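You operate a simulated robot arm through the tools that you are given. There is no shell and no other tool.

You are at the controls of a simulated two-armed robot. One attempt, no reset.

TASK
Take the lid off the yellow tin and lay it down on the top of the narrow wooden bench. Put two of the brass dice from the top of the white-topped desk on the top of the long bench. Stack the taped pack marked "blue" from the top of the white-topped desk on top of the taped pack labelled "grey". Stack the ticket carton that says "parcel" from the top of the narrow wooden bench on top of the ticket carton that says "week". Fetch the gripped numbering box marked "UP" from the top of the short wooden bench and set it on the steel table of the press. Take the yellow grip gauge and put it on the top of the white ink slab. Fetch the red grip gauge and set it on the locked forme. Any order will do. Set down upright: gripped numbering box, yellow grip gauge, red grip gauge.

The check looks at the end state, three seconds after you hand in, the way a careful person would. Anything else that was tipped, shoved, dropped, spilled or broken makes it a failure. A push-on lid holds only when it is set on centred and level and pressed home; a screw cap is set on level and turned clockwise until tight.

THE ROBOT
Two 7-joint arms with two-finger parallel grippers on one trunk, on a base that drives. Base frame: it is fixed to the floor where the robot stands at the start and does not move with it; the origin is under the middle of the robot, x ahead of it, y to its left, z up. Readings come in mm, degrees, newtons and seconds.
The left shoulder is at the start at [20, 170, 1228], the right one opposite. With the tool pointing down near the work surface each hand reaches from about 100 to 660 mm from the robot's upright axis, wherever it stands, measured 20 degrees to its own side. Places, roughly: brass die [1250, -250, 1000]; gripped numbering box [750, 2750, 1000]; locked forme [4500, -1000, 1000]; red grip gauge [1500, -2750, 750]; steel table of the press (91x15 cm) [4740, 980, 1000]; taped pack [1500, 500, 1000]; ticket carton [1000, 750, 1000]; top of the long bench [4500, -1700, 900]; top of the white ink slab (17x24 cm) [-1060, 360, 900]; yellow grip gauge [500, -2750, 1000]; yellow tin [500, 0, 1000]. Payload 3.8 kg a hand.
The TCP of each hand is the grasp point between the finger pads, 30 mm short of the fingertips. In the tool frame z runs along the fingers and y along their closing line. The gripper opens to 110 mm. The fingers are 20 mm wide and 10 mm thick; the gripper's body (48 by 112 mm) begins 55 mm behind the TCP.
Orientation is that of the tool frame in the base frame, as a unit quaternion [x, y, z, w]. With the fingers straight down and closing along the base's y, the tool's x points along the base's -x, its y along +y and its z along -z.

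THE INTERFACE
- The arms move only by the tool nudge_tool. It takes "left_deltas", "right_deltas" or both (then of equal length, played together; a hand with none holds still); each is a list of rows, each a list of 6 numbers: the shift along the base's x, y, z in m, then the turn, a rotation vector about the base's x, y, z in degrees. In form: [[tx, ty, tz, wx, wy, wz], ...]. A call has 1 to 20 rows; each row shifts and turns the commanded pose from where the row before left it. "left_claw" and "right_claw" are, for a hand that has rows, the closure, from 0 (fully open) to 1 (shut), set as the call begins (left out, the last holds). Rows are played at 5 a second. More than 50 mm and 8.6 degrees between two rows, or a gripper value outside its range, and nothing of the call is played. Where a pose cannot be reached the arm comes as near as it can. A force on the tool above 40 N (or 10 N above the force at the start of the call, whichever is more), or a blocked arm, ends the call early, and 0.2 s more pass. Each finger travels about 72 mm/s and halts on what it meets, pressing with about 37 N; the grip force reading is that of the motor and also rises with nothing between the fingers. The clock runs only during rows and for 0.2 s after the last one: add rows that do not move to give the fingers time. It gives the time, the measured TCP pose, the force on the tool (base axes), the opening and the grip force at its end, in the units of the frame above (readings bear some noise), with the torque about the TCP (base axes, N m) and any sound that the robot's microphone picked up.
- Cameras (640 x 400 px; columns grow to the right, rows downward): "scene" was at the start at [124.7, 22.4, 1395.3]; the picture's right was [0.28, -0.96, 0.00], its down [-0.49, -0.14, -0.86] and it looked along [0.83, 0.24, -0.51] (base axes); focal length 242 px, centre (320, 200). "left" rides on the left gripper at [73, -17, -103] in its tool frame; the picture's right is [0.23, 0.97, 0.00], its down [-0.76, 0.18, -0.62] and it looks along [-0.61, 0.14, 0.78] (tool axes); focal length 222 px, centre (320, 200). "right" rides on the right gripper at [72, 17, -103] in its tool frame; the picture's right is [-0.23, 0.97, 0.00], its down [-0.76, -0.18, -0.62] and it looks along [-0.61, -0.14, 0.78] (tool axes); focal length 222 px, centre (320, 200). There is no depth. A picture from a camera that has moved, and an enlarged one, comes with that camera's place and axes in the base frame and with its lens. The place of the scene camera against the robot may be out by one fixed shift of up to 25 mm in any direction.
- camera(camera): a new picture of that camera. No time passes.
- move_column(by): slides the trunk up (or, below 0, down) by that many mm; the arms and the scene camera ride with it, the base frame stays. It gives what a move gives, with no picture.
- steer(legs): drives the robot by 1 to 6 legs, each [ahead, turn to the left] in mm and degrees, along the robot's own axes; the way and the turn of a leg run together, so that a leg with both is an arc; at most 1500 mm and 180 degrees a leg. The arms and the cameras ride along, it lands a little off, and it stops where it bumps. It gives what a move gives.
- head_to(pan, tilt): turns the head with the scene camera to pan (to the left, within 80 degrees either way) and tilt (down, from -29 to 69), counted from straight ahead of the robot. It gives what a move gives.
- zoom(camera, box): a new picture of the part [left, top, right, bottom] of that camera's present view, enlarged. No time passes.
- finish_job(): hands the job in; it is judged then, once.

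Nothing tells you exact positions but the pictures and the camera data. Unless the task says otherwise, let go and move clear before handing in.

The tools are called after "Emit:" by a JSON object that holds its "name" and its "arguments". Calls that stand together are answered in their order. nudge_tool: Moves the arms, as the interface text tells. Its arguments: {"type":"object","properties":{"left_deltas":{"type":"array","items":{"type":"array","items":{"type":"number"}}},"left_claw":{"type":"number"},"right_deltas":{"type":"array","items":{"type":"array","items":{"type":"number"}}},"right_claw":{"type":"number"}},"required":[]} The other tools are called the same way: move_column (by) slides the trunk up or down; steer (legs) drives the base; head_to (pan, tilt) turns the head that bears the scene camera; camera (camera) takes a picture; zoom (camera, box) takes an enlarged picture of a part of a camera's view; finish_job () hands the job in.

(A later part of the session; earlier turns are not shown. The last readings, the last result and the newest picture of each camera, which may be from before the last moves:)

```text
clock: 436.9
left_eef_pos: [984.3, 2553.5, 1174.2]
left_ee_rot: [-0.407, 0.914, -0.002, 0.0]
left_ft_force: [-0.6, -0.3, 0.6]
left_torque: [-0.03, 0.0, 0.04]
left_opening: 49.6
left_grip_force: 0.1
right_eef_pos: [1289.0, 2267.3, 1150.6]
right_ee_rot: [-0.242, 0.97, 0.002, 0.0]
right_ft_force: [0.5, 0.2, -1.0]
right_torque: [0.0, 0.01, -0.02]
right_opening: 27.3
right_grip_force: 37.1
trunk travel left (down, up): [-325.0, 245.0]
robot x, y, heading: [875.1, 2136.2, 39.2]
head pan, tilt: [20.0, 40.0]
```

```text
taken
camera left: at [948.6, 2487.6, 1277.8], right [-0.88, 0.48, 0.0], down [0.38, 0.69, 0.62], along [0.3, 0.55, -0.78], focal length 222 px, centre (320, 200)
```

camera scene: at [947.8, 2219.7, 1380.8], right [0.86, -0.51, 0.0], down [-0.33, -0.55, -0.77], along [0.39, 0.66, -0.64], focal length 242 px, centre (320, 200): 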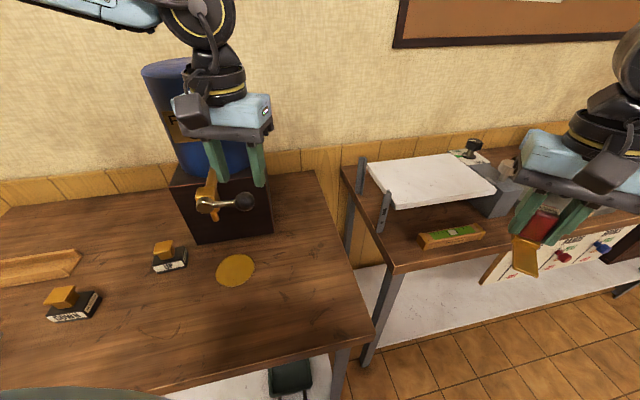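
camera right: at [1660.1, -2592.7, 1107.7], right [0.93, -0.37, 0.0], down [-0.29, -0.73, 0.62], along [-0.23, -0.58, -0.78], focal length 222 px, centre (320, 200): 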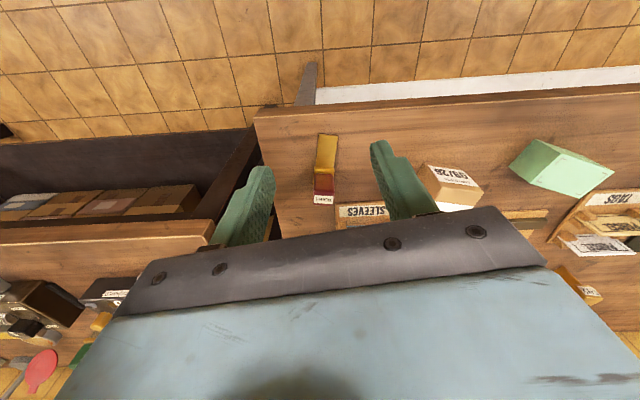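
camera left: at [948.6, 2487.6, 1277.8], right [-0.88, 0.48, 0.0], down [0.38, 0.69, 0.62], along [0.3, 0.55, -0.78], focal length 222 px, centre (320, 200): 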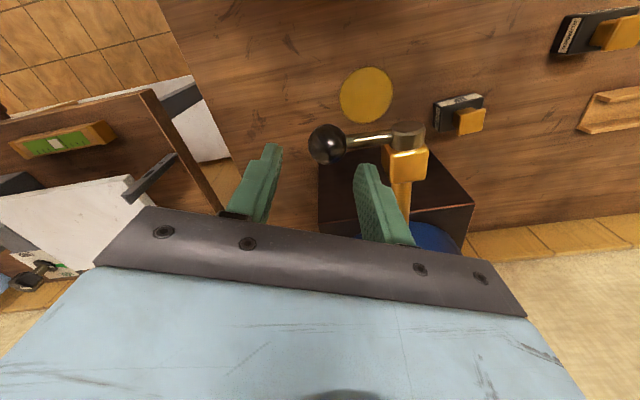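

The base corner bumped the bench while angled. Back off, square up, and approach straight.

Emit:
{"name": "steer", "arguments": {"legs": [[-200, 0], [0, -56], [120, 0], [0, 90]]}}

Emit:
{"name": "camera", "arguments": {"camera": "scene"}}

```text
clock: 445.7
left_eef_pos: [695.2, 2385.4, 1174.6]
left_ee_rot: [-0.654, 0.757, 0.0, 0.001]
left_ft_force: [-0.6, 0.0, -1.0]
left_torque: [-0.02, 0.03, -0.04]
left_opening: 49.7
left_grip_force: 0.0
right_eef_pos: [1106.7, 2315.0, 1148.7]
right_ee_rot: [-0.512, 0.859, 0.001, 0.001]
right_ft_force: [-0.5, 0.2, -1.2]
right_torque: [-0.01, 0.03, 0.01]
right_opening: 27.2
right_grip_force: 36.9
trunk travel left (down, up): [-325.0, 245.0]
robot x, y, heading: [828.1, 1974.9, 72.9]
head pan, tilt: [20.0, 40.0]
```

```text
taken
camera scene: at [849.5, 2076.7, 1380.7], right [1.0, 0.05, 0.0], down [0.03, -0.64, -0.77], along [-0.04, 0.77, -0.64], focal length 242 px, centre (320, 200)
```

scene: 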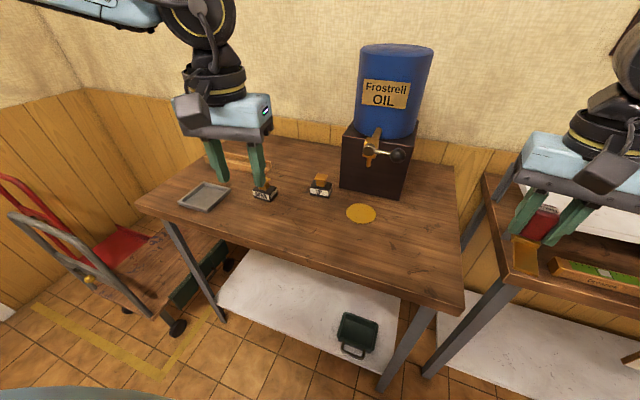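

Drive straight in 190 mm.

Emit:
{"name": "steer", "arguments": {"legs": [[185, 0]]}}

Emit:
{"name": "nudge_tool", "arguments": {"left_deltas": [[0.01, 0.01, -0.03, 0, 0, 0], [0.01, 0.02, -0.03, 0, 0, 0], [0.01, 0.02, -0.03, 0, 0, 0], [0, 0, 0, 0, 0, 0]], "left_claw": 0.4}}

Emit:
{"name": "camera", "arguments": {"camera": "left"}}

Emit:
{"name": "zoom", "arguments": {"camera": "left", "box": [200, 60, 440, 240]}}

Emit:
{"name": "camera", "arguments": {"camera": "scene"}}

```text
clock: 447.2
left_eef_pos: [751.1, 2563.1, 1174.6]
left_ee_rot: [-0.653, 0.757, -0.001, 0.001]
left_ft_force: [-0.9, 0.2, 0.0]
left_torque: [-0.04, 0.03, 0.01]
left_opening: 49.4
left_grip_force: 0.1
right_eef_pos: [1163.7, 2491.8, 1149.5]
right_ee_rot: [-0.511, 0.86, 0.0, 0.001]
right_ft_force: [-0.2, 0.1, -1.5]
right_torque: [0.02, 0.02, 0.01]
right_opening: 27.2
right_grip_force: 36.9
trunk travel left (down, up): [-325.0, 245.0]
robot x, y, heading: [885.1, 2150.4, 72.6]
head pan, tilt: [20.0, 40.0]
```

```text
clock: 448.2
left_eef_pos: [781.6, 2611.6, 1084.1]
left_ee_rot: [-0.653, 0.757, 0.0, 0.001]
left_ft_force: [-0.7, 0.3, -0.5]
left_torque: [0.03, 0.02, 0.01]
left_opening: 65.8
left_grip_force: 0.0
right_eef_pos: [1163.7, 2490.2, 1150.3]
right_ee_rot: [-0.511, 0.86, 0.001, 0.001]
right_ft_force: [-0.4, -0.1, -1.4]
right_torque: [0.0, -0.02, -0.03]
right_opening: 27.6
right_grip_force: 36.8
trunk travel left (down, up): [-325.0, 245.0]
robot x, y, heading: [886.7, 2150.9, 72.8]
head pan, tilt: [20.0, 40.0]
```

```text
taken
camera left: at [786.6, 2536.6, 1188.1], right [-1.0, -0.08, 0.0], down [-0.06, 0.78, 0.62], along [-0.05, 0.62, -0.78], focal length 222 px, centre (320, 200)
```

left: 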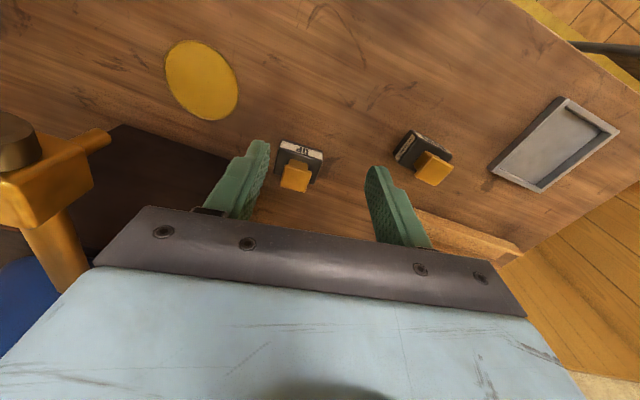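

```text
2.22 times, centred on (320, 150) of left
camera zoom: at [786.6, 2536.6, 1188.1], right [-1.0, -0.08, 0.0], down [-0.06, 0.78, 0.62], along [-0.05, 0.62, -0.78], focal length 494 px, centre (320, 311)
```

zoom: 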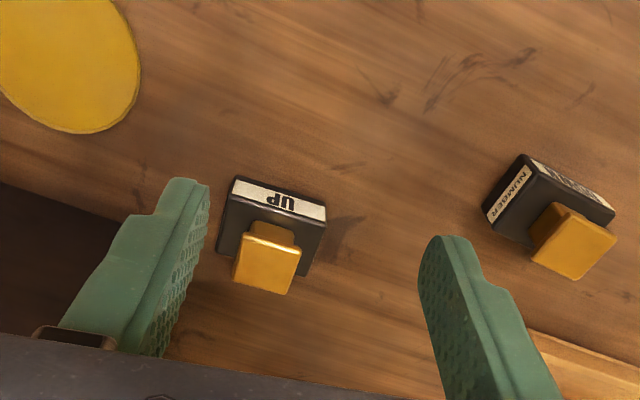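

```text
taken
camera scene: at [904.5, 2252.4, 1380.8], right [1.0, 0.05, 0.0], down [0.03, -0.64, -0.77], along [-0.04, 0.77, -0.64], focal length 242 px, centre (320, 200)
```

scene: 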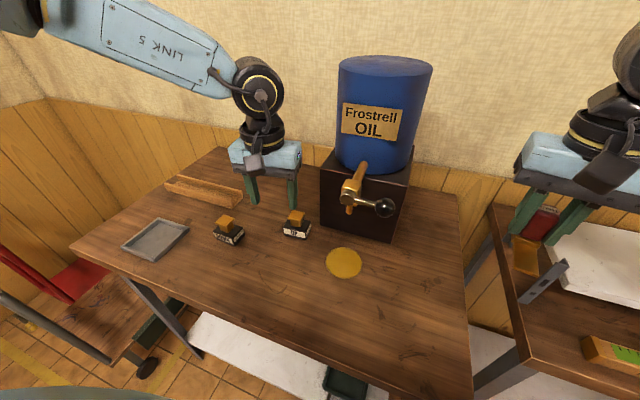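

Emit:
{"name": "nudge_tool", "arguments": {"left_deltas": [[0.008, 0.02, -0.02, 0, 0, -3], [0.008, 0.02, -0.02, 0, 0, -2.7], [0.005, 0.02, -0.02, 0, 0, 0], [0, 0, 0, 0, 0, 0]]}}

Emit:
{"name": "camera", "arguments": {"camera": "left"}}

Emit:
{"name": "zoom", "arguments": {"camera": "left", "box": [220, 60, 420, 240]}}

```text
clock: 449.2
left_eef_pos: [802.6, 2672.3, 1026.0]
left_ee_rot: [-0.614, 0.789, 0.0, 0.001]
left_ft_force: [-0.2, -0.1, 1.5]
left_torque: [0.0, -0.04, 0.01]
left_opening: 66.0
left_grip_force: 0.0
right_eef_pos: [1162.5, 2489.2, 1150.2]
right_ee_rot: [-0.51, 0.86, 0.0, 0.001]
right_ft_force: [-0.3, -0.8, 0.4]
right_torque: [0.0, 0.03, -0.03]
right_opening: 27.3
right_grip_force: 37.3
trunk travel left (down, up): [-325.0, 245.0]
robot x, y, heading: [887.2, 2150.0, 72.8]
head pan, tilt: [20.0, 40.0]
```

```text
taken
camera left: at [800.6, 2596.2, 1128.3], right [-1.0, 0.02, 0.0], down [0.01, 0.78, 0.62], along [0.01, 0.62, -0.78], focal length 222 px, centre (320, 200)
```

left: 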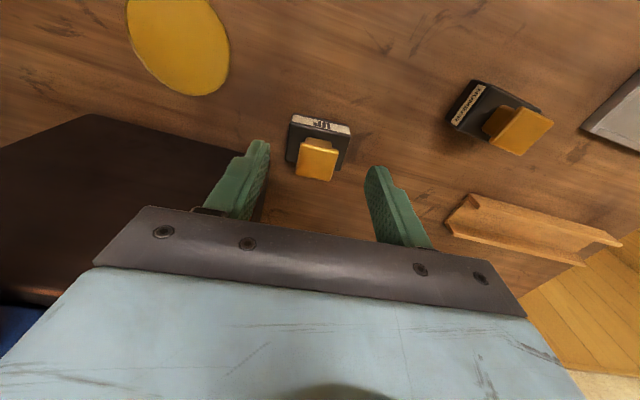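

```text
2.22 times, centred on (320, 150) of left
camera zoom: at [800.6, 2596.2, 1128.3], right [-1.0, 0.02, 0.0], down [0.01, 0.78, 0.62], along [0.01, 0.62, -0.78], focal length 494 px, centre (320, 311)
```

zoom: 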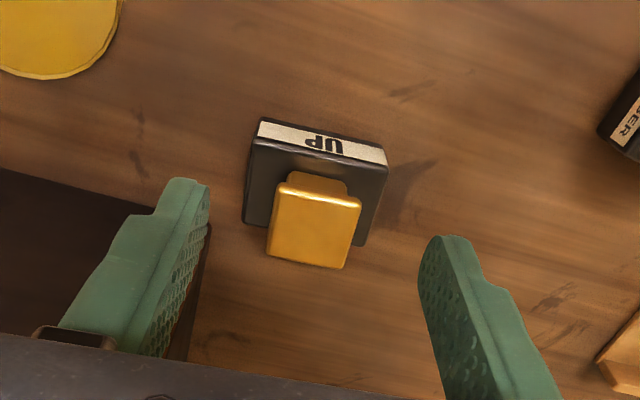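

UP's brass grip centre ≈(806,2701,941), base top ≈909. The oil box is close by, so I descend carefully, biased toward me.

Emit:
{"name": "nudge_tool", "arguments": {"left_deltas": [[0.0035, 0.01, -0.01, 0, 0, 0], [0, 0.012, -0.015, 0, 0, 0], [0, 0, -0.02, 0, 0, 0], [0, 0, 0, 0, 0, 0]], "left_claw": 0.5}}

Emit:
{"name": "zoom", "arguments": {"camera": "left", "box": [200, 60, 440, 240]}}

Emit:
{"name": "zoom", "arguments": {"camera": "scene", "box": [200, 130, 440, 280]}}

```text
clock: 450.2
left_eef_pos: [801.8, 2692.5, 981.9]
left_ee_rot: [-0.614, 0.789, -0.001, 0.002]
left_ft_force: [-1.0, -0.5, 0.6]
left_torque: [-0.02, -0.01, 0.01]
left_opening: 54.9
left_grip_force: 0.0
right_eef_pos: [1162.7, 2490.8, 1150.1]
right_ee_rot: [-0.511, 0.86, 0.0, 0.001]
right_ft_force: [-0.1, 0.2, -1.1]
right_torque: [-0.01, -0.03, -0.01]
right_opening: 27.5
right_grip_force: 37.9
trunk travel left (down, up): [-325.0, 245.0]
robot x, y, heading: [882.7, 2149.4, 72.8]
head pan, tilt: [20.0, 40.0]
```

```text
2.22 times, centred on (320, 150) of left
camera zoom: at [801.1, 2616.9, 1084.6], right [-1.0, 0.02, 0.0], down [0.01, 0.78, 0.62], along [0.01, 0.62, -0.78], focal length 494 px, centre (320, 311)
```

zoom: 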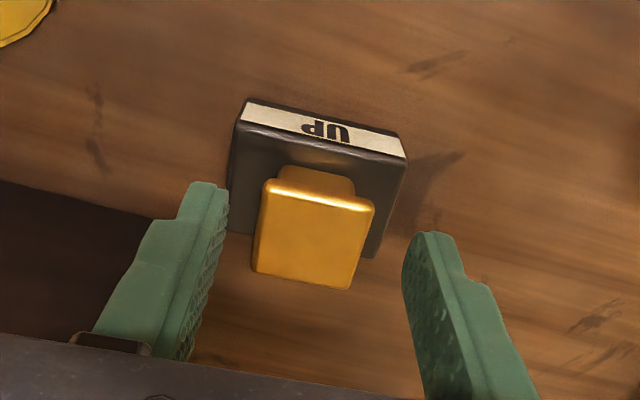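

```text
2.67 times, centred on (320, 205) of scene
camera zoom: at [904.9, 2253.0, 1380.7], right [1.0, 0.05, 0.0], down [0.03, -0.64, -0.77], along [-0.04, 0.77, -0.64], focal length 644 px, centre (320, 187)
```

zoom: 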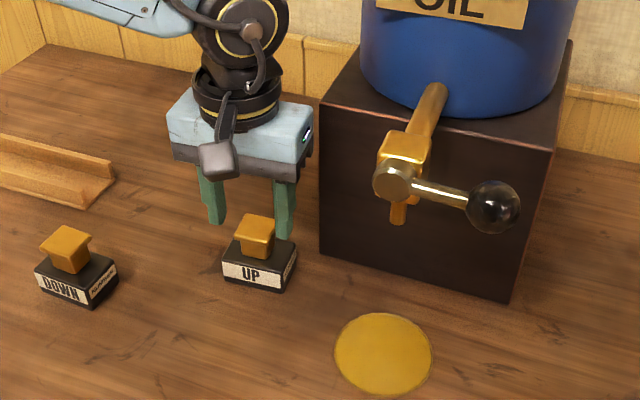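

Emit:
{"name": "nudge_tool", "arguments": {"left_deltas": [[0.003, 0.003, -0.01, 0, 0, 0], [0, 0, -0.015, 0, 0, 0], [0, 0, -0.012, 0, 0, 0], [0, 0, 0, 0, 0, 0]]}}

Emit:
{"name": "zoom", "arguments": {"camera": "left", "box": [200, 60, 440, 240]}}

Emit:
{"name": "zoom", "arguments": {"camera": "scene", "box": [240, 150, 380, 260]}}

```text
clock: 451.2
left_eef_pos: [789.8, 2683.9, 957.5]
left_ee_rot: [-0.614, 0.789, -0.001, 0.002]
left_ft_force: [1.7, -0.2, -0.1]
left_torque: [0.01, -0.03, 0.02]
left_opening: 55.9
left_grip_force: 1.0
left hand out of reach, approached as far as the arm can: row 1, 2, 3
right_eef_pos: [1163.1, 2490.8, 1150.6]
right_ee_rot: [-0.511, 0.86, 0.0, 0.001]
right_ft_force: [0.6, 0.4, -1.1]
right_torque: [-0.02, -0.03, 0.0]
right_opening: 27.3
right_grip_force: 37.0
trunk travel left (down, up): [-325.0, 245.0]
robot x, y, heading: [881.8, 2152.3, 72.8]
head pan, tilt: [20.0, 40.0]
```

```text
2.22 times, centred on (320, 150) of left
camera zoom: at [788.4, 2608.4, 1060.3], right [-1.0, 0.02, 0.0], down [0.01, 0.78, 0.62], along [0.01, 0.62, -0.78], focal length 494 px, centre (320, 311)
```

zoom: 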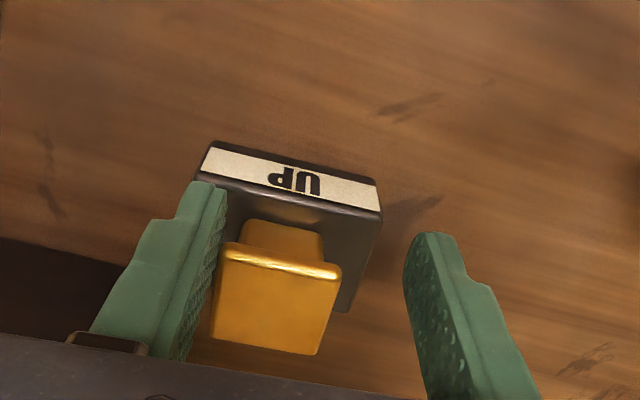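

```text
3.64 times, centred on (310, 205) of scene
camera zoom: at [905.0, 2252.9, 1380.7], right [1.0, 0.05, 0.0], down [0.03, -0.64, -0.77], along [-0.04, 0.77, -0.64], focal length 878 px, centre (356, 182)
```

zoom: 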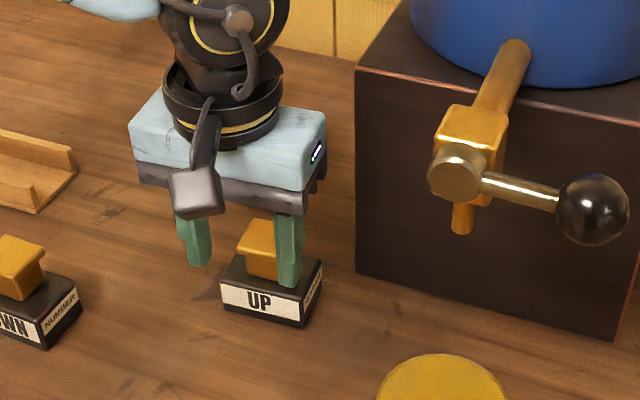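

The left arm runs out of inward reach when low. Raise straight up, pull back, then turn the robot clockwise to change the geometry.

Emit:
{"name": "nudge_tool", "arguments": {"left_deltas": [[-0.002, 0, 0.005, 0, 0, 0], [0, 0, 0.02, 0, 0, 0], [0, 0, 0.04, 0, 0, 0], [-0.01, -0.03, 0.03, 0, 0, 0], [-0.01, -0.04, 0.025, 0, 0, 0], [-0.01, -0.04, 0.02, 0, 0, 0], [-0.01, -0.04, 0.02, 0, 0, 0], [-0.01, -0.04, 0.0, 0, 0, 0], [0, 0, 0, 0, 0, 0]]}}

Emit:
{"name": "camera", "arguments": {"camera": "left"}}

Emit:
{"name": "camera", "arguments": {"camera": "scene"}}

```text
clock: 453.2
left_eef_pos: [737.6, 2494.3, 1117.4]
left_ee_rot: [-0.614, 0.789, -0.001, 0.0]
left_ft_force: [-0.3, -0.3, 0.4]
left_torque: [-0.02, 0.0, 0.01]
left_opening: 55.2
left_grip_force: 0.0
right_eef_pos: [1162.7, 2492.0, 1150.3]
right_ee_rot: [-0.511, 0.86, 0.0, 0.0]
right_ft_force: [0.8, 0.6, -0.9]
right_torque: [0.04, 0.0, -0.01]
right_opening: 27.2
right_grip_force: 36.9
trunk travel left (down, up): [-325.0, 245.0]
robot x, y, heading: [883.6, 2149.4, 72.7]
head pan, tilt: [20.0, 40.0]
```

```text
taken
camera left: at [736.1, 2418.1, 1221.1], right [-1.0, 0.02, 0.0], down [0.01, 0.78, 0.62], along [0.01, 0.62, -0.78], focal length 222 px, centre (320, 200)
```

left: 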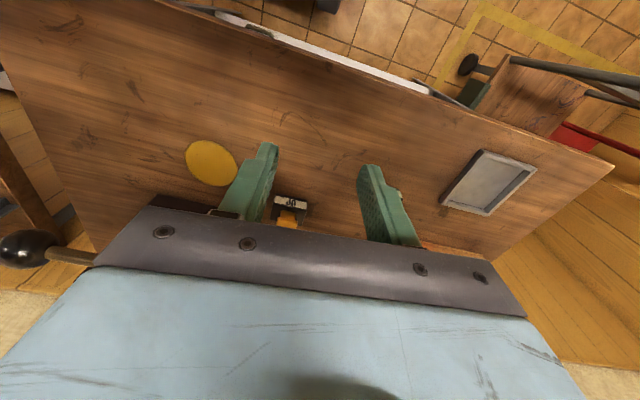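

```text
taken
camera scene: at [905.2, 2253.4, 1380.7], right [1.0, 0.05, 0.0], down [0.03, -0.64, -0.77], along [-0.04, 0.77, -0.64], focal length 242 px, centre (320, 200)
```

scene: 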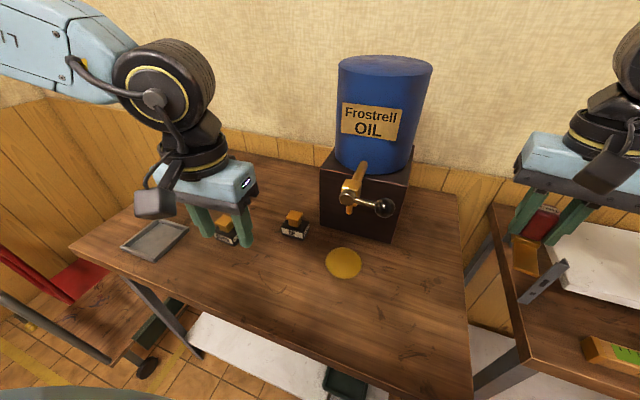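

Emit:
{"name": "steer", "arguments": {"legs": [[-30, 0], [0, -13]]}}

Emit:
{"name": "camera", "arguments": {"camera": "left"}}

```text
clock: 454.9
left_eef_pos: [810.4, 2488.6, 1119.5]
left_ee_rot: [-0.521, 0.853, -0.001, 0.001]
left_ft_force: [-0.1, -0.8, -0.5]
left_torque: [-0.01, -0.02, 0.0]
left_opening: 55.2
left_grip_force: 0.1
right_eef_pos: [1223.6, 2390.3, 1150.2]
right_ee_rot: [-0.411, 0.912, 0.0, 0.001]
right_ft_force: [0.3, -0.5, -1.0]
right_torque: [0.02, 0.01, -0.03]
right_opening: 27.3
right_grip_force: 37.3
trunk travel left (down, up): [-325.0, 245.0]
robot x, y, heading: [879.1, 2122.2, 59.5]
head pan, tilt: [20.0, 40.0]
```

```text
taken
camera left: at [791.0, 2416.0, 1221.2], right [-0.97, 0.24, 0.0], down [0.19, 0.76, 0.62], along [0.15, 0.6, -0.78], focal length 222 px, centre (320, 200)
```

left: 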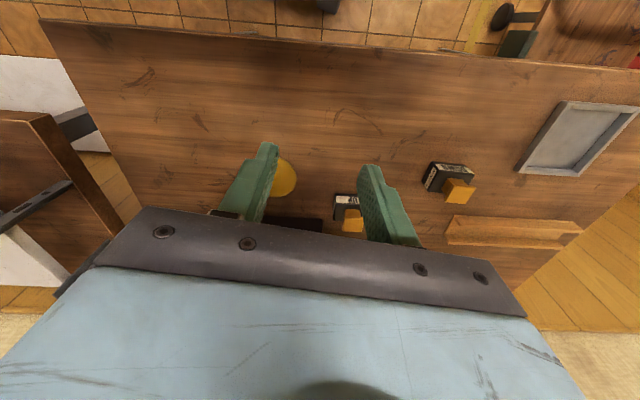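

Emit:
{"name": "nudge_tool", "arguments": {"left_deltas": [[-0.002, 0.03, 0, 0, 0, 4.3], [-0.002, 0.04, 0, 0, 0, 4.3], [-0.002, 0.04, -0.01, 0, 0, 4.3], [-0.002, 0.04, -0.02, 0, 0, 0], [0, 0.03, -0.03, 0, 0, 0], [0, 0, 0, 0, 0, 0]]}}

Emit:
{"name": "zoom", "arguments": {"camera": "left", "box": [200, 60, 440, 240]}}

Emit:
{"name": "camera", "arguments": {"camera": "scene"}}

```text
clock: 456.3
left_eef_pos: [800.8, 2668.7, 1059.0]
left_ee_rot: [-0.614, 0.789, 0.0, 0.001]
left_ft_force: [0.6, -0.2, -0.4]
left_torque: [0.03, -0.01, -0.02]
left_opening: 54.8
left_grip_force: 0.0
right_eef_pos: [1223.0, 2391.0, 1149.8]
right_ee_rot: [-0.411, 0.912, 0.001, 0.0]
right_ft_force: [0.5, 1.0, -0.8]
right_torque: [0.01, 0.02, -0.01]
right_opening: 27.1
right_grip_force: 36.9
trunk travel left (down, up): [-325.0, 245.0]
robot x, y, heading: [873.1, 2123.8, 59.8]
head pan, tilt: [20.0, 40.0]
```

```text
2.22 times, centred on (320, 150) of left
camera zoom: at [798.9, 2593.1, 1161.2], right [-1.0, 0.02, 0.0], down [0.01, 0.78, 0.62], along [0.01, 0.62, -0.78], focal length 494 px, centre (320, 311)
```

zoom: 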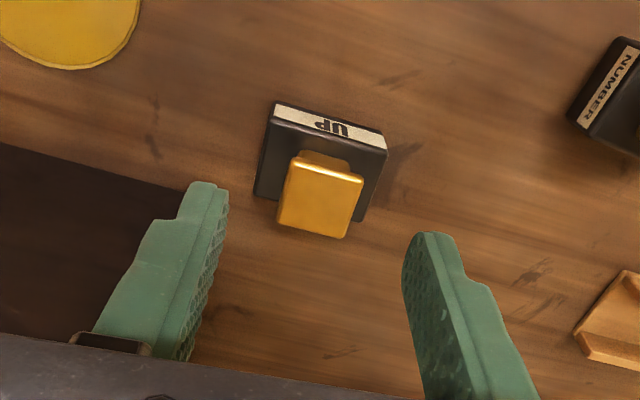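

```text
taken
camera scene: at [919.1, 2220.5, 1380.8], right [0.98, -0.18, 0.0], down [-0.11, -0.63, -0.77], along [0.14, 0.75, -0.64], focal length 242 px, centre (320, 200)
```

scene: 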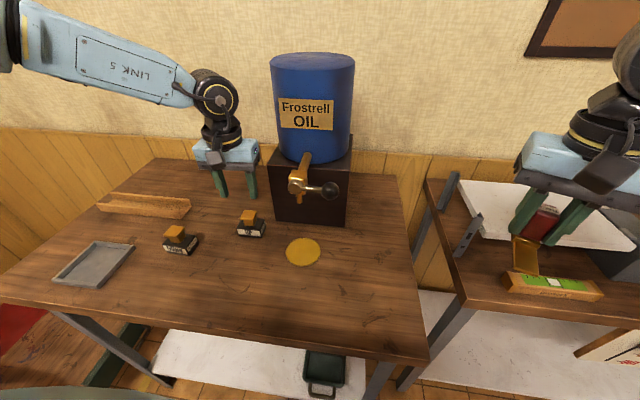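

UP got turned a few degrees; re-align (−4.3°) and descend over it.

Emit:
{"name": "nudge_tool", "arguments": {"left_deltas": [[0, 0.013, -0.02, 0, 0, -2.2], [0, 0.014, -0.03, 0, 0, -2.1], [0, 0, -0.03, 0, 0, 0], [0, 0, 0, 0, 0, 0]]}}

Emit:
{"name": "zoom", "arguments": {"camera": "left", "box": [200, 60, 440, 240]}}

```text
clock: 457.3
left_eef_pos: [801.1, 2697.0, 976.9]
left_ee_rot: [-0.584, 0.812, 0.0, 0.002]
left_ft_force: [-0.8, 1.1, 0.3]
left_torque: [-0.03, 0.01, -0.01]
left_opening: 55.0
left_grip_force: 0.1
right_eef_pos: [1222.8, 2392.0, 1149.5]
right_ee_rot: [-0.41, 0.912, 0.0, 0.001]
right_ft_force: [-0.3, -1.0, -1.0]
right_torque: [0.01, -0.03, 0.0]
right_opening: 27.1
right_grip_force: 37.1
trunk travel left (down, up): [-325.0, 245.0]
robot x, y, heading: [877.0, 2125.1, 59.9]
head pan, tilt: [20.0, 40.0]
```

```text
2.22 times, centred on (320, 150) of left
camera zoom: at [793.3, 2621.8, 1080.6], right [-1.0, 0.09, 0.0], down [0.07, 0.78, 0.62], along [0.06, 0.62, -0.78], focal length 494 px, centre (320, 311)
```

zoom: 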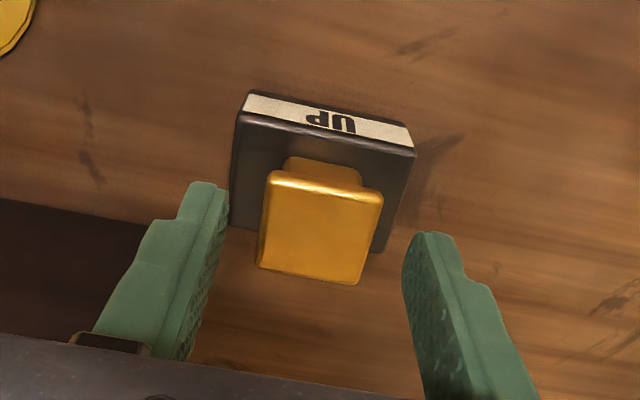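

Centred. Descend to grip height and close.

Emit:
{"name": "nudge_tool", "arguments": {"left_deltas": [[0, 0.002, -0.012, 0, 0, 0], [0, 0, -0.012, 0, 0, 0], [0, 0, -0.008, 0, 0, 0], [0, 0, 0, 0, 0, 0]]}}

Emit:
{"name": "zoom", "arguments": {"camera": "left", "box": [200, 60, 440, 240]}}

Emit:
{"name": "zoom", "arguments": {"camera": "scene", "box": [180, 140, 340, 260]}}

```text
clock: 458.3
left_eef_pos: [800.7, 2698.8, 946.1]
left_ee_rot: [-0.584, 0.812, 0.0, 0.001]
left_ft_force: [0.2, 0.2, 0.6]
left_torque: [0.0, 0.01, 0.0]
left_opening: 54.9
left_grip_force: 0.0
right_eef_pos: [1223.1, 2391.6, 1149.7]
right_ee_rot: [-0.411, 0.912, 0.0, 0.001]
right_ft_force: [-0.9, 0.3, -1.0]
right_torque: [-0.02, 0.01, 0.01]
right_opening: 27.5
right_grip_force: 36.7
trunk travel left (down, up): [-325.0, 245.0]
robot x, y, heading: [879.9, 2119.3, 59.4]
head pan, tilt: [20.0, 40.0]
```

```text
2.22 times, centred on (320, 150) of left
camera zoom: at [793.2, 2623.6, 1049.1], right [-1.0, 0.09, 0.0], down [0.07, 0.78, 0.62], along [0.06, 0.62, -0.78], focal length 494 px, centre (320, 311)
```

zoom: 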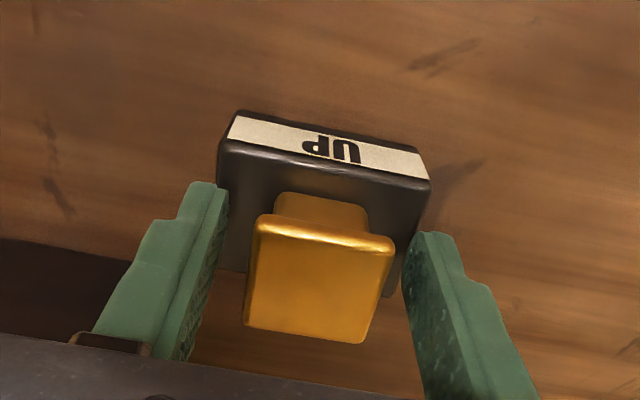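

```text
3.33 times, centred on (260, 200) of scene
camera zoom: at [919.3, 2221.1, 1380.7], right [0.98, -0.18, 0.0], down [-0.12, -0.63, -0.77], along [0.14, 0.75, -0.64], focal length 805 px, centre (520, 200)
```

zoom: 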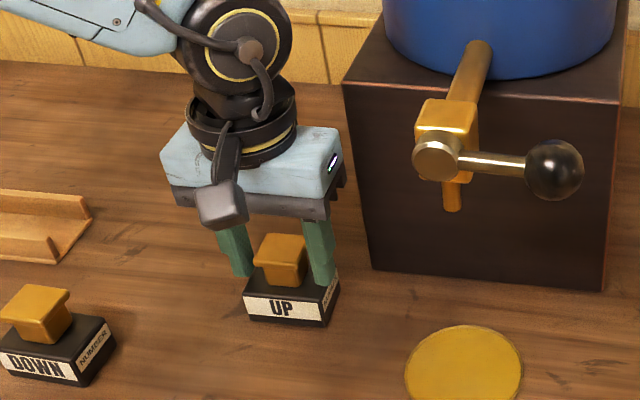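

Emit:
{"name": "nudge_tool", "arguments": {"left_deltas": [[0, 0, -0.002, 0, 0, 0], [0, 0, 0, 0, 0, 0]]}}

Emit:
{"name": "nudge_tool", "arguments": {"left_deltas": [[0, 0, 0, 0, 0, 0], [0, 0, 0, 0, 0, 0], [0, 0, 0, 0, 0, 0], [0, 0, 0, 0, 0, 0]], "left_claw": 1.0}}

Emit:
{"name": "nudge_tool", "arguments": {"left_deltas": [[0, 0, 0.004, 0, 0, 0], [0, 0, 0.006, 0, 0, 0], [0, 0, 0.01, 0, 0, 0], [0, 0, 0, 0, 0, 0]]}}

Emit:
{"name": "zoom", "arguments": {"camera": "left", "box": [200, 60, 440, 240]}}

Emit:
{"name": "zoom", "arguments": {"camera": "scene", "box": [180, 140, 340, 260]}}

```text
clock: 458.9
left_eef_pos: [800.3, 2698.2, 944.0]
left_ee_rot: [-0.584, 0.812, -0.001, 0.001]
left_ft_force: [-0.5, 0.3, -0.3]
left_torque: [-0.01, -0.02, 0.01]
left_opening: 55.1
left_grip_force: 0.0
right_eef_pos: [1223.6, 2392.3, 1149.0]
right_ee_rot: [-0.411, 0.912, 0.0, 0.0]
right_ft_force: [0.0, -0.5, -0.9]
right_torque: [0.0, -0.02, 0.0]
right_opening: 27.4
right_grip_force: 36.9
trunk travel left (down, up): [-325.0, 245.0]
robot x, y, heading: [875.4, 2121.8, 59.4]
head pan, tilt: [20.0, 40.0]
```

```text
clock: 459.9
left_eef_pos: [800.7, 2699.4, 945.8]
left_ee_rot: [-0.584, 0.812, -0.001, 0.001]
left_ft_force: [0.4, -1.0, -0.5]
left_torque: [-0.08, 0.01, 0.05]
left_opening: 35.7
left_grip_force: 37.2
right_eef_pos: [1223.8, 2391.2, 1151.0]
right_ee_rot: [-0.411, 0.911, 0.001, 0.0]
right_ft_force: [0.4, 0.0, -0.7]
right_torque: [-0.04, 0.0, -0.01]
right_opening: 27.4
right_grip_force: 37.9
trunk travel left (down, up): [-325.0, 245.0]
robot x, y, heading: [875.2, 2126.5, 59.6]
head pan, tilt: [20.0, 40.0]
```

```text
clock: 460.9
left_eef_pos: [800.8, 2698.0, 963.6]
left_ee_rot: [-0.584, 0.811, 0.0, 0.0]
left_ft_force: [-0.4, -0.3, -4.6]
left_torque: [-0.04, 0.04, 0.0]
left_opening: 35.8
left_grip_force: 36.9
right_eef_pos: [1222.4, 2392.7, 1150.6]
right_ee_rot: [-0.411, 0.912, 0.001, 0.001]
right_ft_force: [0.3, 0.4, -0.6]
right_torque: [-0.04, -0.01, -0.01]
right_opening: 27.5
right_grip_force: 36.8
trunk travel left (down, up): [-325.0, 245.0]
robot x, y, heading: [876.8, 2120.9, 59.6]
head pan, tilt: [20.0, 40.0]
```

```text
2.22 times, centred on (320, 150) of left
camera zoom: at [793.2, 2623.4, 1066.8], right [-1.0, 0.09, 0.0], down [0.07, 0.78, 0.62], along [0.06, 0.62, -0.78], focal length 494 px, centre (320, 311)
```

zoom: 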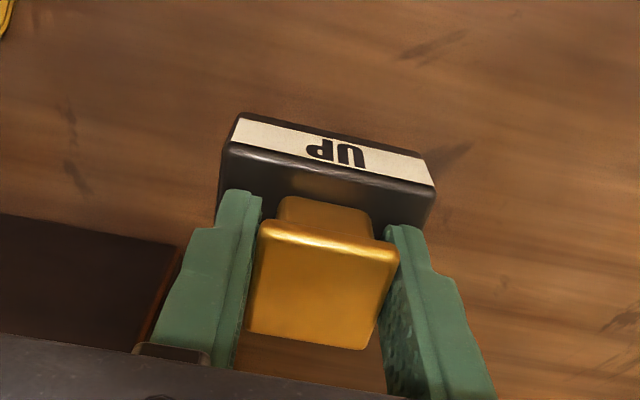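

```text
3.33 times, centred on (260, 200) of scene
camera zoom: at [919.3, 2221.7, 1380.7], right [0.98, -0.18, 0.0], down [-0.12, -0.63, -0.77], along [0.14, 0.75, -0.64], focal length 805 px, centre (520, 200)
```

zoom: 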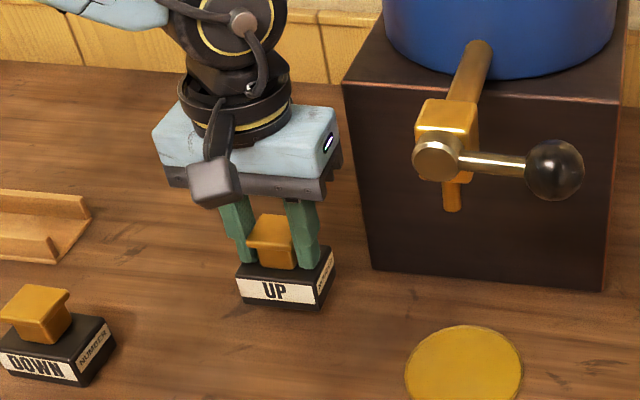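

UP is held level. Lift clear of the oil tap, retract, and head east toward the press.

Emit:
{"name": "nudge_tool", "arguments": {"left_deltas": [[0, 0, 0.03, 0, 0, 0], [-0.002, -0.005, 0.035, 0, 0, 0], [-0.01, -0.03, 0.03, 0, 0, 0], [-0.01, -0.035, 0.03, 0, 0, 0], [-0.01, -0.035, 0.03, 0, 0, 0], [-0.01, -0.035, 0.02, 0, 0, 0], [-0.005, -0.03, 0.01, 0, 0, 0], [0, 0, 0, 0, 0, 0]]}}

Emit:
{"name": "steer", "arguments": {"legs": [[-450, 0], [0, -76], [1300, 0]]}}

Emit:
{"name": "head_to", "arguments": {"pan": 0, "tilt": 20}}

Emit:
{"name": "camera", "arguments": {"camera": "scene"}}

```text
clock: 462.7
left_eef_pos: [754.7, 2528.7, 1149.4]
left_ee_rot: [-0.584, 0.812, -0.001, 0.0]
left_ft_force: [0.3, -0.2, -5.0]
left_torque: [-0.03, 0.02, -0.03]
left_opening: 35.4
left_grip_force: 37.6
right_eef_pos: [1223.6, 2391.3, 1150.3]
right_ee_rot: [-0.411, 0.912, 0.0, -0.001]
right_ft_force: [0.3, -0.1, -0.6]
right_torque: [0.04, 0.0, 0.04]
right_opening: 27.2
right_grip_force: 37.5
trunk travel left (down, up): [-325.0, 245.0]
robot x, y, heading: [875.9, 2122.8, 59.6]
head pan, tilt: [20.0, 40.0]
```

```text
clock: 474.8
left_eef_pos: [2263.8, 1580.7, 1149.1]
left_ee_rot: [0.042, 0.999, -0.001, 0.0]
left_ft_force: [0.7, 0.1, -5.0]
left_torque: [-0.01, 0.01, -0.01]
left_opening: 35.5
left_grip_force: 37.1
right_eef_pos: [2243.7, 1091.1, 1149.4]
right_ee_rot: [0.24, 0.971, 0.0, 0.001]
right_ft_force: [0.5, -0.8, -1.1]
right_torque: [-0.01, 0.0, -0.01]
right_opening: 27.3
right_grip_force: 37.0
trunk travel left (down, up): [-325.0, 245.0]
robot x, y, heading: [1899.1, 1365.3, -16.4]
head pan, tilt: [20.0, 40.0]
```

```text
clock: 475.6
left_eef_pos: [2264.4, 1580.9, 1149.0]
left_ee_rot: [0.042, 0.999, 0.0, 0.0]
left_ft_force: [-0.6, -0.3, -4.5]
left_torque: [-0.03, 0.02, 0.0]
left_opening: 35.9
left_grip_force: 36.6
right_eef_pos: [2242.0, 1092.9, 1149.4]
right_ee_rot: [0.24, 0.971, 0.0, 0.001]
right_ft_force: [0.2, 0.9, -1.1]
right_torque: [-0.03, -0.04, 0.03]
right_opening: 27.5
right_grip_force: 37.0
trunk travel left (down, up): [-325.0, 245.0]
robot x, y, heading: [1898.6, 1365.5, -16.2]
head pan, tilt: [0.0, 20.0]
```

```text
taken
camera scene: at [2026.3, 1329.7, 1412.0], right [-0.28, -0.96, 0.0], down [-0.33, 0.1, -0.94], along [0.9, -0.27, -0.34], focal length 242 px, centre (320, 200)
```

scene: 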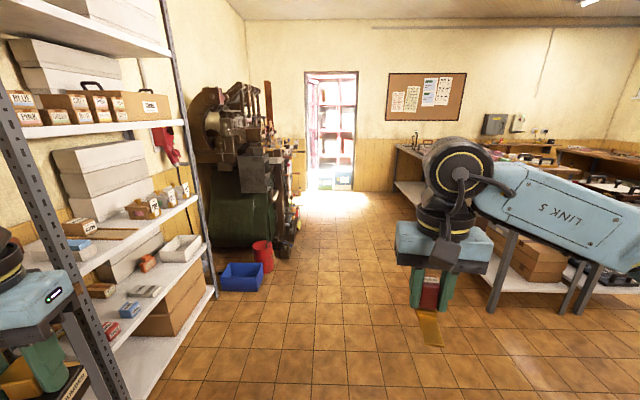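

Shift away from the rack, then continue east toward the press.

Emit:
{"name": "steer", "arguments": {"legs": [[0, -25], [450, 0], [0, 24.5], [1300, 0], [700, 0]]}}

Emit:
{"name": "head_to", "arguments": {"pan": 45, "tilt": 20}}

Emit:
{"name": "camera", "arguments": {"camera": "scene"}}

Emit:
{"name": "head_to", "arguments": {"pan": -30, "tilt": 20}}

Emit:
{"name": "camera", "arguments": {"camera": "scene"}}

```text
clock: 490.5
left_eef_pos: [4515.9, 668.5, 1149.8]
left_ee_rot: [0.054, 0.999, -0.001, 0.0]
left_ft_force: [-0.5, 1.1, -5.6]
left_torque: [-0.01, 0.02, 0.02]
left_opening: 36.0
left_grip_force: 37.3
right_eef_pos: [4482.3, 184.0, 1148.6]
right_ee_rot: [0.251, 0.968, 0.0, 0.001]
right_ft_force: [-0.4, 0.1, -1.1]
right_torque: [0.02, 0.0, 0.01]
right_opening: 27.2
right_grip_force: 36.6
trunk travel left (down, up): [-325.0, 245.0]
robot x, y, heading: [4145.6, 465.5, -18.1]
head pan, tilt: [0.0, 20.0]
```

```text
clock: 491.6
left_eef_pos: [4516.8, 670.2, 1149.5]
left_ee_rot: [0.055, 0.998, 0.0, 0.0]
left_ft_force: [-0.4, -0.3, -4.8]
left_torque: [0.0, 0.01, 0.0]
left_opening: 36.0
left_grip_force: 37.1
right_eef_pos: [4481.3, 182.3, 1148.8]
right_ee_rot: [0.252, 0.968, 0.0, 0.0]
right_ft_force: [1.0, 0.3, -0.6]
right_torque: [-0.02, 0.04, 0.0]
right_opening: 27.2
right_grip_force: 37.2
trunk travel left (down, up): [-325.0, 245.0]
robot x, y, heading: [4147.5, 461.4, -18.2]
head pan, tilt: [45.0, 20.0]
```

```text
taken
camera scene: at [4265.8, 496.9, 1412.1], right [0.45, -0.89, 0.0], down [-0.3, -0.16, -0.94], along [0.84, 0.43, -0.34], focal length 242 px, centre (320, 200)
```

scene: 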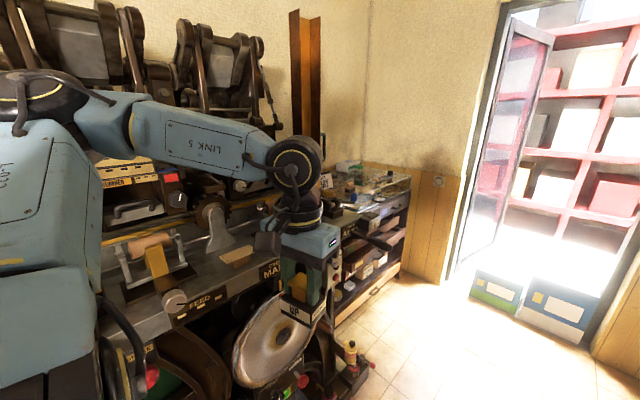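

```text
clock: 493.1
left_eef_pos: [4515.0, 670.6, 1150.3]
left_ee_rot: [0.054, 0.999, -0.001, 0.001]
left_ft_force: [-0.2, -0.2, -4.9]
left_torque: [-0.04, 0.02, -0.01]
left_opening: 35.8
left_grip_force: 37.0
right_eef_pos: [4481.5, 183.2, 1150.6]
right_ee_rot: [0.252, 0.968, 0.0, 0.0]
right_ft_force: [0.3, 0.7, -0.6]
right_torque: [0.03, 0.01, -0.01]
right_opening: 27.1
right_grip_force: 37.0
trunk travel left (down, up): [-325.0, 245.0]
robot x, y, heading: [4144.7, 464.3, -18.1]
head pan, tilt: [-30.0, 20.0]
```

```text
taken
camera scene: at [4245.2, 385.5, 1412.1], right [-0.74, -0.67, 0.0], down [-0.23, 0.25, -0.94], along [0.63, -0.7, -0.34], focal length 242 px, centre (320, 200)
```

scene: 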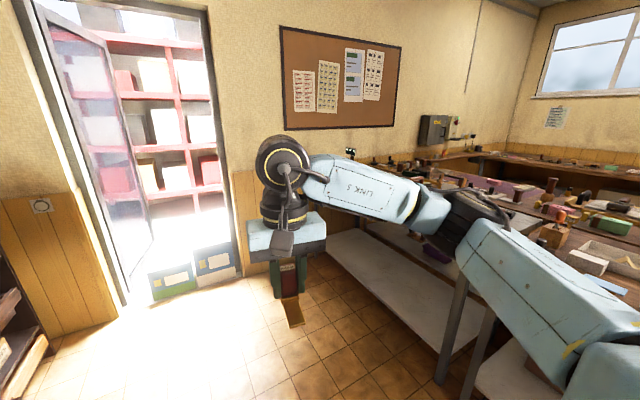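

The press is on my left. I'll move off a bit before turning to face it so the held box doesn't sweep into it.

Emit:
{"name": "steer", "arguments": {"legs": [[0, -45], [330, 0], [0, 135]]}}

Emit:
{"name": "head_to", "arguments": {"pan": 0, "tilt": 20}}

Emit:
{"name": "camera", "arguments": {"camera": "scene"}}

Emit:
{"name": "zoom", "arguments": {"camera": "scene", "box": [150, 130, 500, 330]}}

```text
clock: 502.9
left_eef_pos: [4091.3, 541.6, 1149.3]
left_ee_rot: [-0.668, 0.744, 0.0, 0.0]
left_ft_force: [0.0, 0.2, -5.0]
left_torque: [-0.01, 0.04, 0.02]
left_opening: 35.8
left_grip_force: 37.3
right_eef_pos: [4578.5, 507.0, 1150.7]
right_ee_rot: [-0.506, 0.862, 0.0, 0.001]
right_ft_force: [0.7, 0.1, -0.4]
right_torque: [-0.01, 0.02, -0.02]
right_opening: 27.6
right_grip_force: 37.1
trunk travel left (down, up): [-325.0, 245.0]
robot x, y, heading: [4297.7, 170.8, 72.3]
head pan, tilt: [-30.0, 20.0]
```

```text
clock: 503.8
left_eef_pos: [4091.2, 541.0, 1149.9]
left_ee_rot: [-0.668, 0.744, -0.001, 0.001]
left_ft_force: [0.1, -0.5, -4.9]
left_torque: [-0.01, -0.01, 0.0]
left_opening: 36.1
left_grip_force: 37.4
right_eef_pos: [4578.8, 506.2, 1149.4]
right_ee_rot: [-0.507, 0.862, 0.001, 0.0]
right_ft_force: [-0.7, -0.1, -0.6]
right_torque: [0.06, 0.02, -0.02]
right_opening: 27.3
right_grip_force: 37.1
trunk travel left (down, up): [-325.0, 245.0]
robot x, y, heading: [4296.9, 170.8, 72.1]
head pan, tilt: [0.0, 20.0]
```

```text
taken
camera scene: at [4349.8, 276.0, 1412.1], right [0.95, -0.31, 0.0], down [-0.11, -0.33, -0.94], along [0.29, 0.89, -0.34], focal length 242 px, centre (320, 200)
```

scene: 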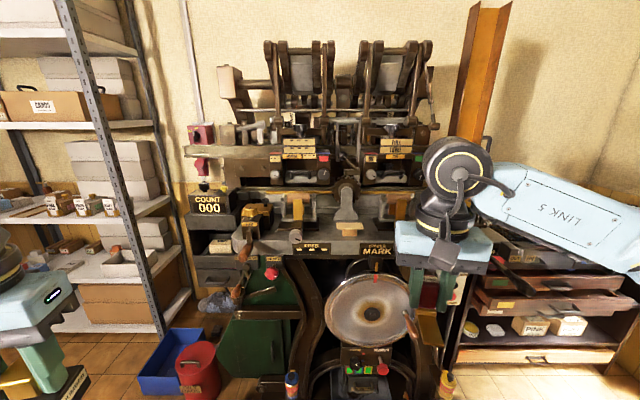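

```text
1.83 times, centred on (325, 230) of scene
camera zoom: at [4349.8, 276.0, 1412.1], right [0.95, -0.31, 0.0], down [-0.11, -0.33, -0.94], along [0.29, 0.89, -0.34], focal length 442 px, centre (311, 145)
```

zoom: 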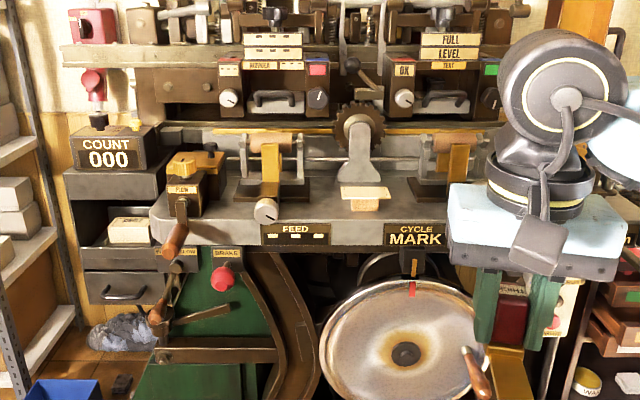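

The press's steel table is the grey ledge with FEED / CYCLE MARK plates. Approach so a free spot on it falls in the left arm's zone.

Emit:
{"name": "steer", "arguments": {"legs": [[0, -37], [430, 0], [0, 37.5]]}}

Emit:
{"name": "head_to", "arguments": {"pan": 15, "tilt": 35}}

Emit:
{"name": "camera", "arguments": {"camera": "scene"}}

Emit:
{"name": "camera", "arguments": {"camera": "left"}}

```text
clock: 509.9
left_eef_pos: [4435.7, 785.0, 1149.8]
left_ee_rot: [-0.673, 0.74, -0.001, 0.001]
left_ft_force: [-0.6, 0.4, -4.3]
left_torque: [-0.02, 0.0, -0.04]
left_opening: 36.1
left_grip_force: 36.6
right_eef_pos: [4923.5, 757.8, 1150.9]
right_ee_rot: [-0.513, 0.858, -0.001, 0.0]
right_ft_force: [-0.2, -0.6, 0.2]
right_torque: [-0.03, -0.01, 0.0]
right_opening: 27.1
right_grip_force: 37.1
trunk travel left (down, up): [-325.0, 245.0]
robot x, y, heading: [4646.6, 418.1, 72.7]
head pan, tilt: [0.0, 20.0]
```

```text
clock: 510.7
left_eef_pos: [4435.9, 785.1, 1149.5]
left_ee_rot: [-0.673, 0.74, -0.001, 0.001]
left_ft_force: [-0.6, -0.4, -4.1]
left_torque: [-0.03, -0.02, 0.0]
left_opening: 35.7
left_grip_force: 37.0
right_eef_pos: [4925.0, 757.4, 1150.3]
right_ee_rot: [-0.512, 0.859, 0.0, 0.002]
right_ft_force: [0.3, -1.0, -0.5]
right_torque: [0.01, -0.01, 0.0]
right_opening: 27.2
right_grip_force: 36.8
trunk travel left (down, up): [-325.0, 245.0]
robot x, y, heading: [4649.8, 419.6, 73.1]
head pan, tilt: [15.0, 35.0]
```

```text
taken
camera scene: at [4674.2, 522.7, 1388.3], right [1.0, -0.04, 0.0], down [-0.02, -0.57, -0.82], along [0.03, 0.82, -0.57], focal length 242 px, centre (320, 200)
```

scene: 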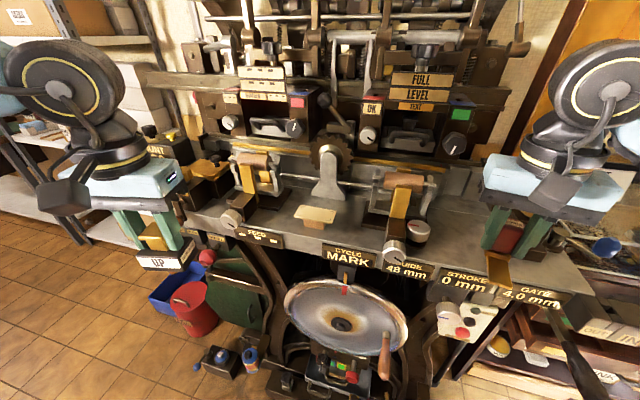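

```text
taken
camera left: at [4446.0, 710.2, 1252.4], right [-0.99, -0.14, 0.0], down [-0.11, 0.78, 0.62], along [-0.08, 0.62, -0.78], focal length 222 px, centre (320, 200)
```

left: 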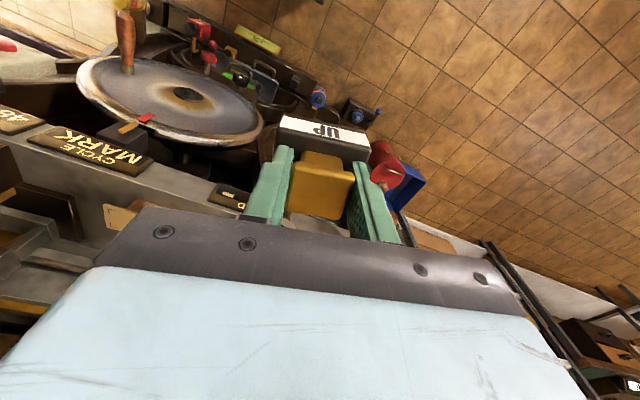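

Emit:
{"name": "zoom", "arguments": {"camera": "scene", "box": [170, 130, 370, 280]}}

Emit:
{"name": "zoom", "arguments": {"camera": "scene", "box": [330, 140, 560, 310]}}

```text
2.67 times, centred on (270, 205) of scene
camera zoom: at [4674.2, 522.7, 1388.3], right [1.0, -0.04, 0.0], down [-0.02, -0.57, -0.82], along [0.03, 0.82, -0.57], focal length 644 px, centre (453, 187)
```

zoom: 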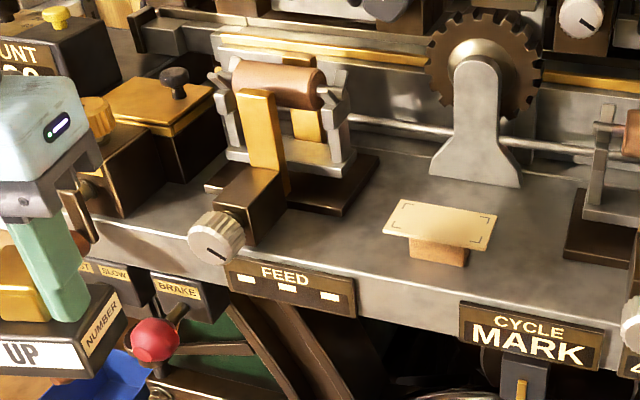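

```text
2.35 times, centred on (445, 225) of scene
camera zoom: at [4674.2, 522.7, 1388.3], right [1.0, -0.04, 0.0], down [-0.02, -0.57, -0.82], along [0.03, 0.82, -0.57], focal length 568 px, centre (26, 141)
```

zoom: 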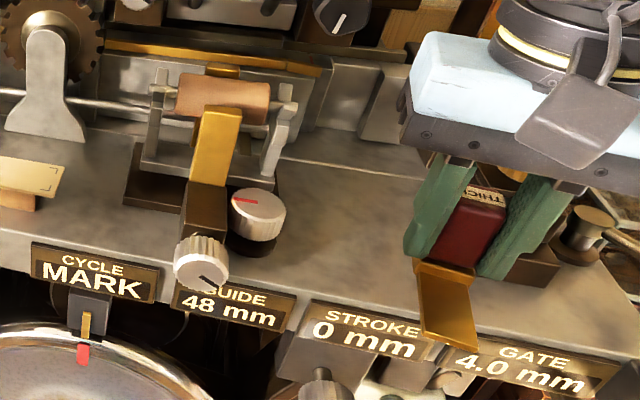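

The right part of the steel table (between the dial and the lever) is widest and clear. I'll move right so the left hand can place UP there.

Emit:
{"name": "steer", "arguments": {"legs": [[-100, 0], [0, -90], [480, 0]]}}

Emit:
{"name": "head_to", "arguments": {"pan": 70, "tilt": 25}}

Emit:
{"name": "camera", "arguments": {"camera": "scene"}}

Emit:
{"name": "head_to", "arguments": {"pan": 0, "tilt": 25}}

Emit:
{"name": "camera", "arguments": {"camera": "scene"}}

```text
clock: 518.2
left_eef_pos: [5448.5, 388.4, 1148.6]
left_ee_rot: [0.048, 0.999, -0.001, 0.0]
left_ft_force: [0.2, 0.1, -5.1]
left_torque: [0.05, 0.02, 0.0]
left_opening: 35.7
left_grip_force: 36.9
right_eef_pos: [5421.0, -97.5, 1150.2]
right_ee_rot: [0.245, 0.97, -0.001, 0.001]
right_ft_force: [0.0, -0.4, -0.3]
right_torque: [0.01, -0.02, 0.01]
right_opening: 27.4
right_grip_force: 36.8
trunk travel left (down, up): [-325.0, 245.0]
robot x, y, heading: [5078.6, 180.1, -17.2]
head pan, tilt: [15.0, 35.0]
```

```text
clock: 519.4
left_eef_pos: [5447.3, 389.4, 1150.0]
left_ee_rot: [0.048, 0.999, 0.0, 0.0]
left_ft_force: [0.5, 0.3, -5.7]
left_torque: [0.0, 0.0, -0.02]
left_opening: 35.7
left_grip_force: 37.0
right_eef_pos: [5420.8, -98.8, 1149.4]
right_ee_rot: [0.245, 0.969, -0.001, 0.001]
right_ft_force: [-0.8, 0.3, -0.4]
right_torque: [0.01, -0.01, -0.01]
right_opening: 27.5
right_grip_force: 36.8
trunk travel left (down, up): [-325.0, 245.0]
robot x, y, heading: [5077.9, 178.0, -17.3]
head pan, tilt: [70.0, 25.0]
```

```text
taken
camera scene: at [5173.3, 242.6, 1404.0], right [0.8, -0.61, 0.0], down [-0.26, -0.34, -0.91], along [0.55, 0.72, -0.42], focal length 242 px, centre (320, 200)
```

scene: 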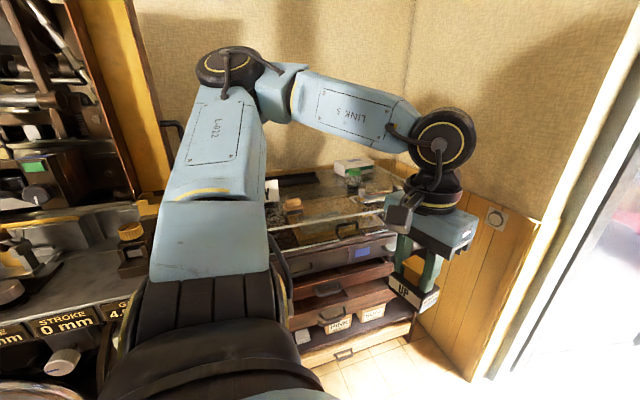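

```text
clock: 520.8
left_eef_pos: [5447.5, 388.4, 1149.4]
left_ee_rot: [0.048, 0.999, 0.0, 0.0]
left_ft_force: [-0.8, 0.2, -3.9]
left_torque: [0.02, 0.04, 0.02]
left_opening: 35.7
left_grip_force: 36.6
right_eef_pos: [5420.4, -97.8, 1150.0]
right_ee_rot: [0.245, 0.969, -0.001, 0.0]
right_ft_force: [-0.4, -0.3, -1.1]
right_torque: [0.01, 0.01, 0.0]
right_opening: 27.2
right_grip_force: 37.3
trunk travel left (down, up): [-325.0, 245.0]
robot x, y, heading: [5078.8, 178.6, -17.4]
head pan, tilt: [0.0, 25.0]
```

```text
taken
camera scene: at [5205.6, 142.1, 1404.0], right [-0.3, -0.96, 0.0], down [-0.4, 0.12, -0.91], along [0.87, -0.27, -0.42], focal length 242 px, centre (320, 200)
```

scene: 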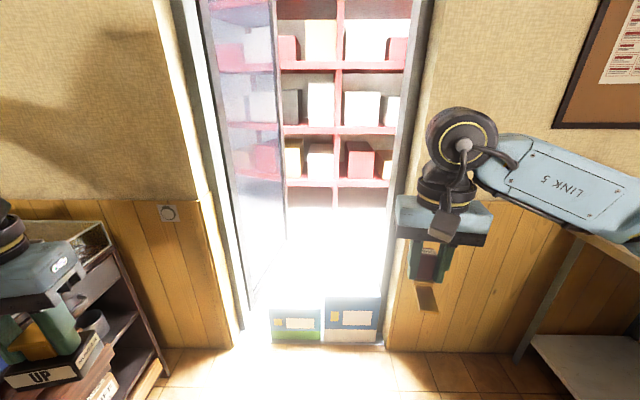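

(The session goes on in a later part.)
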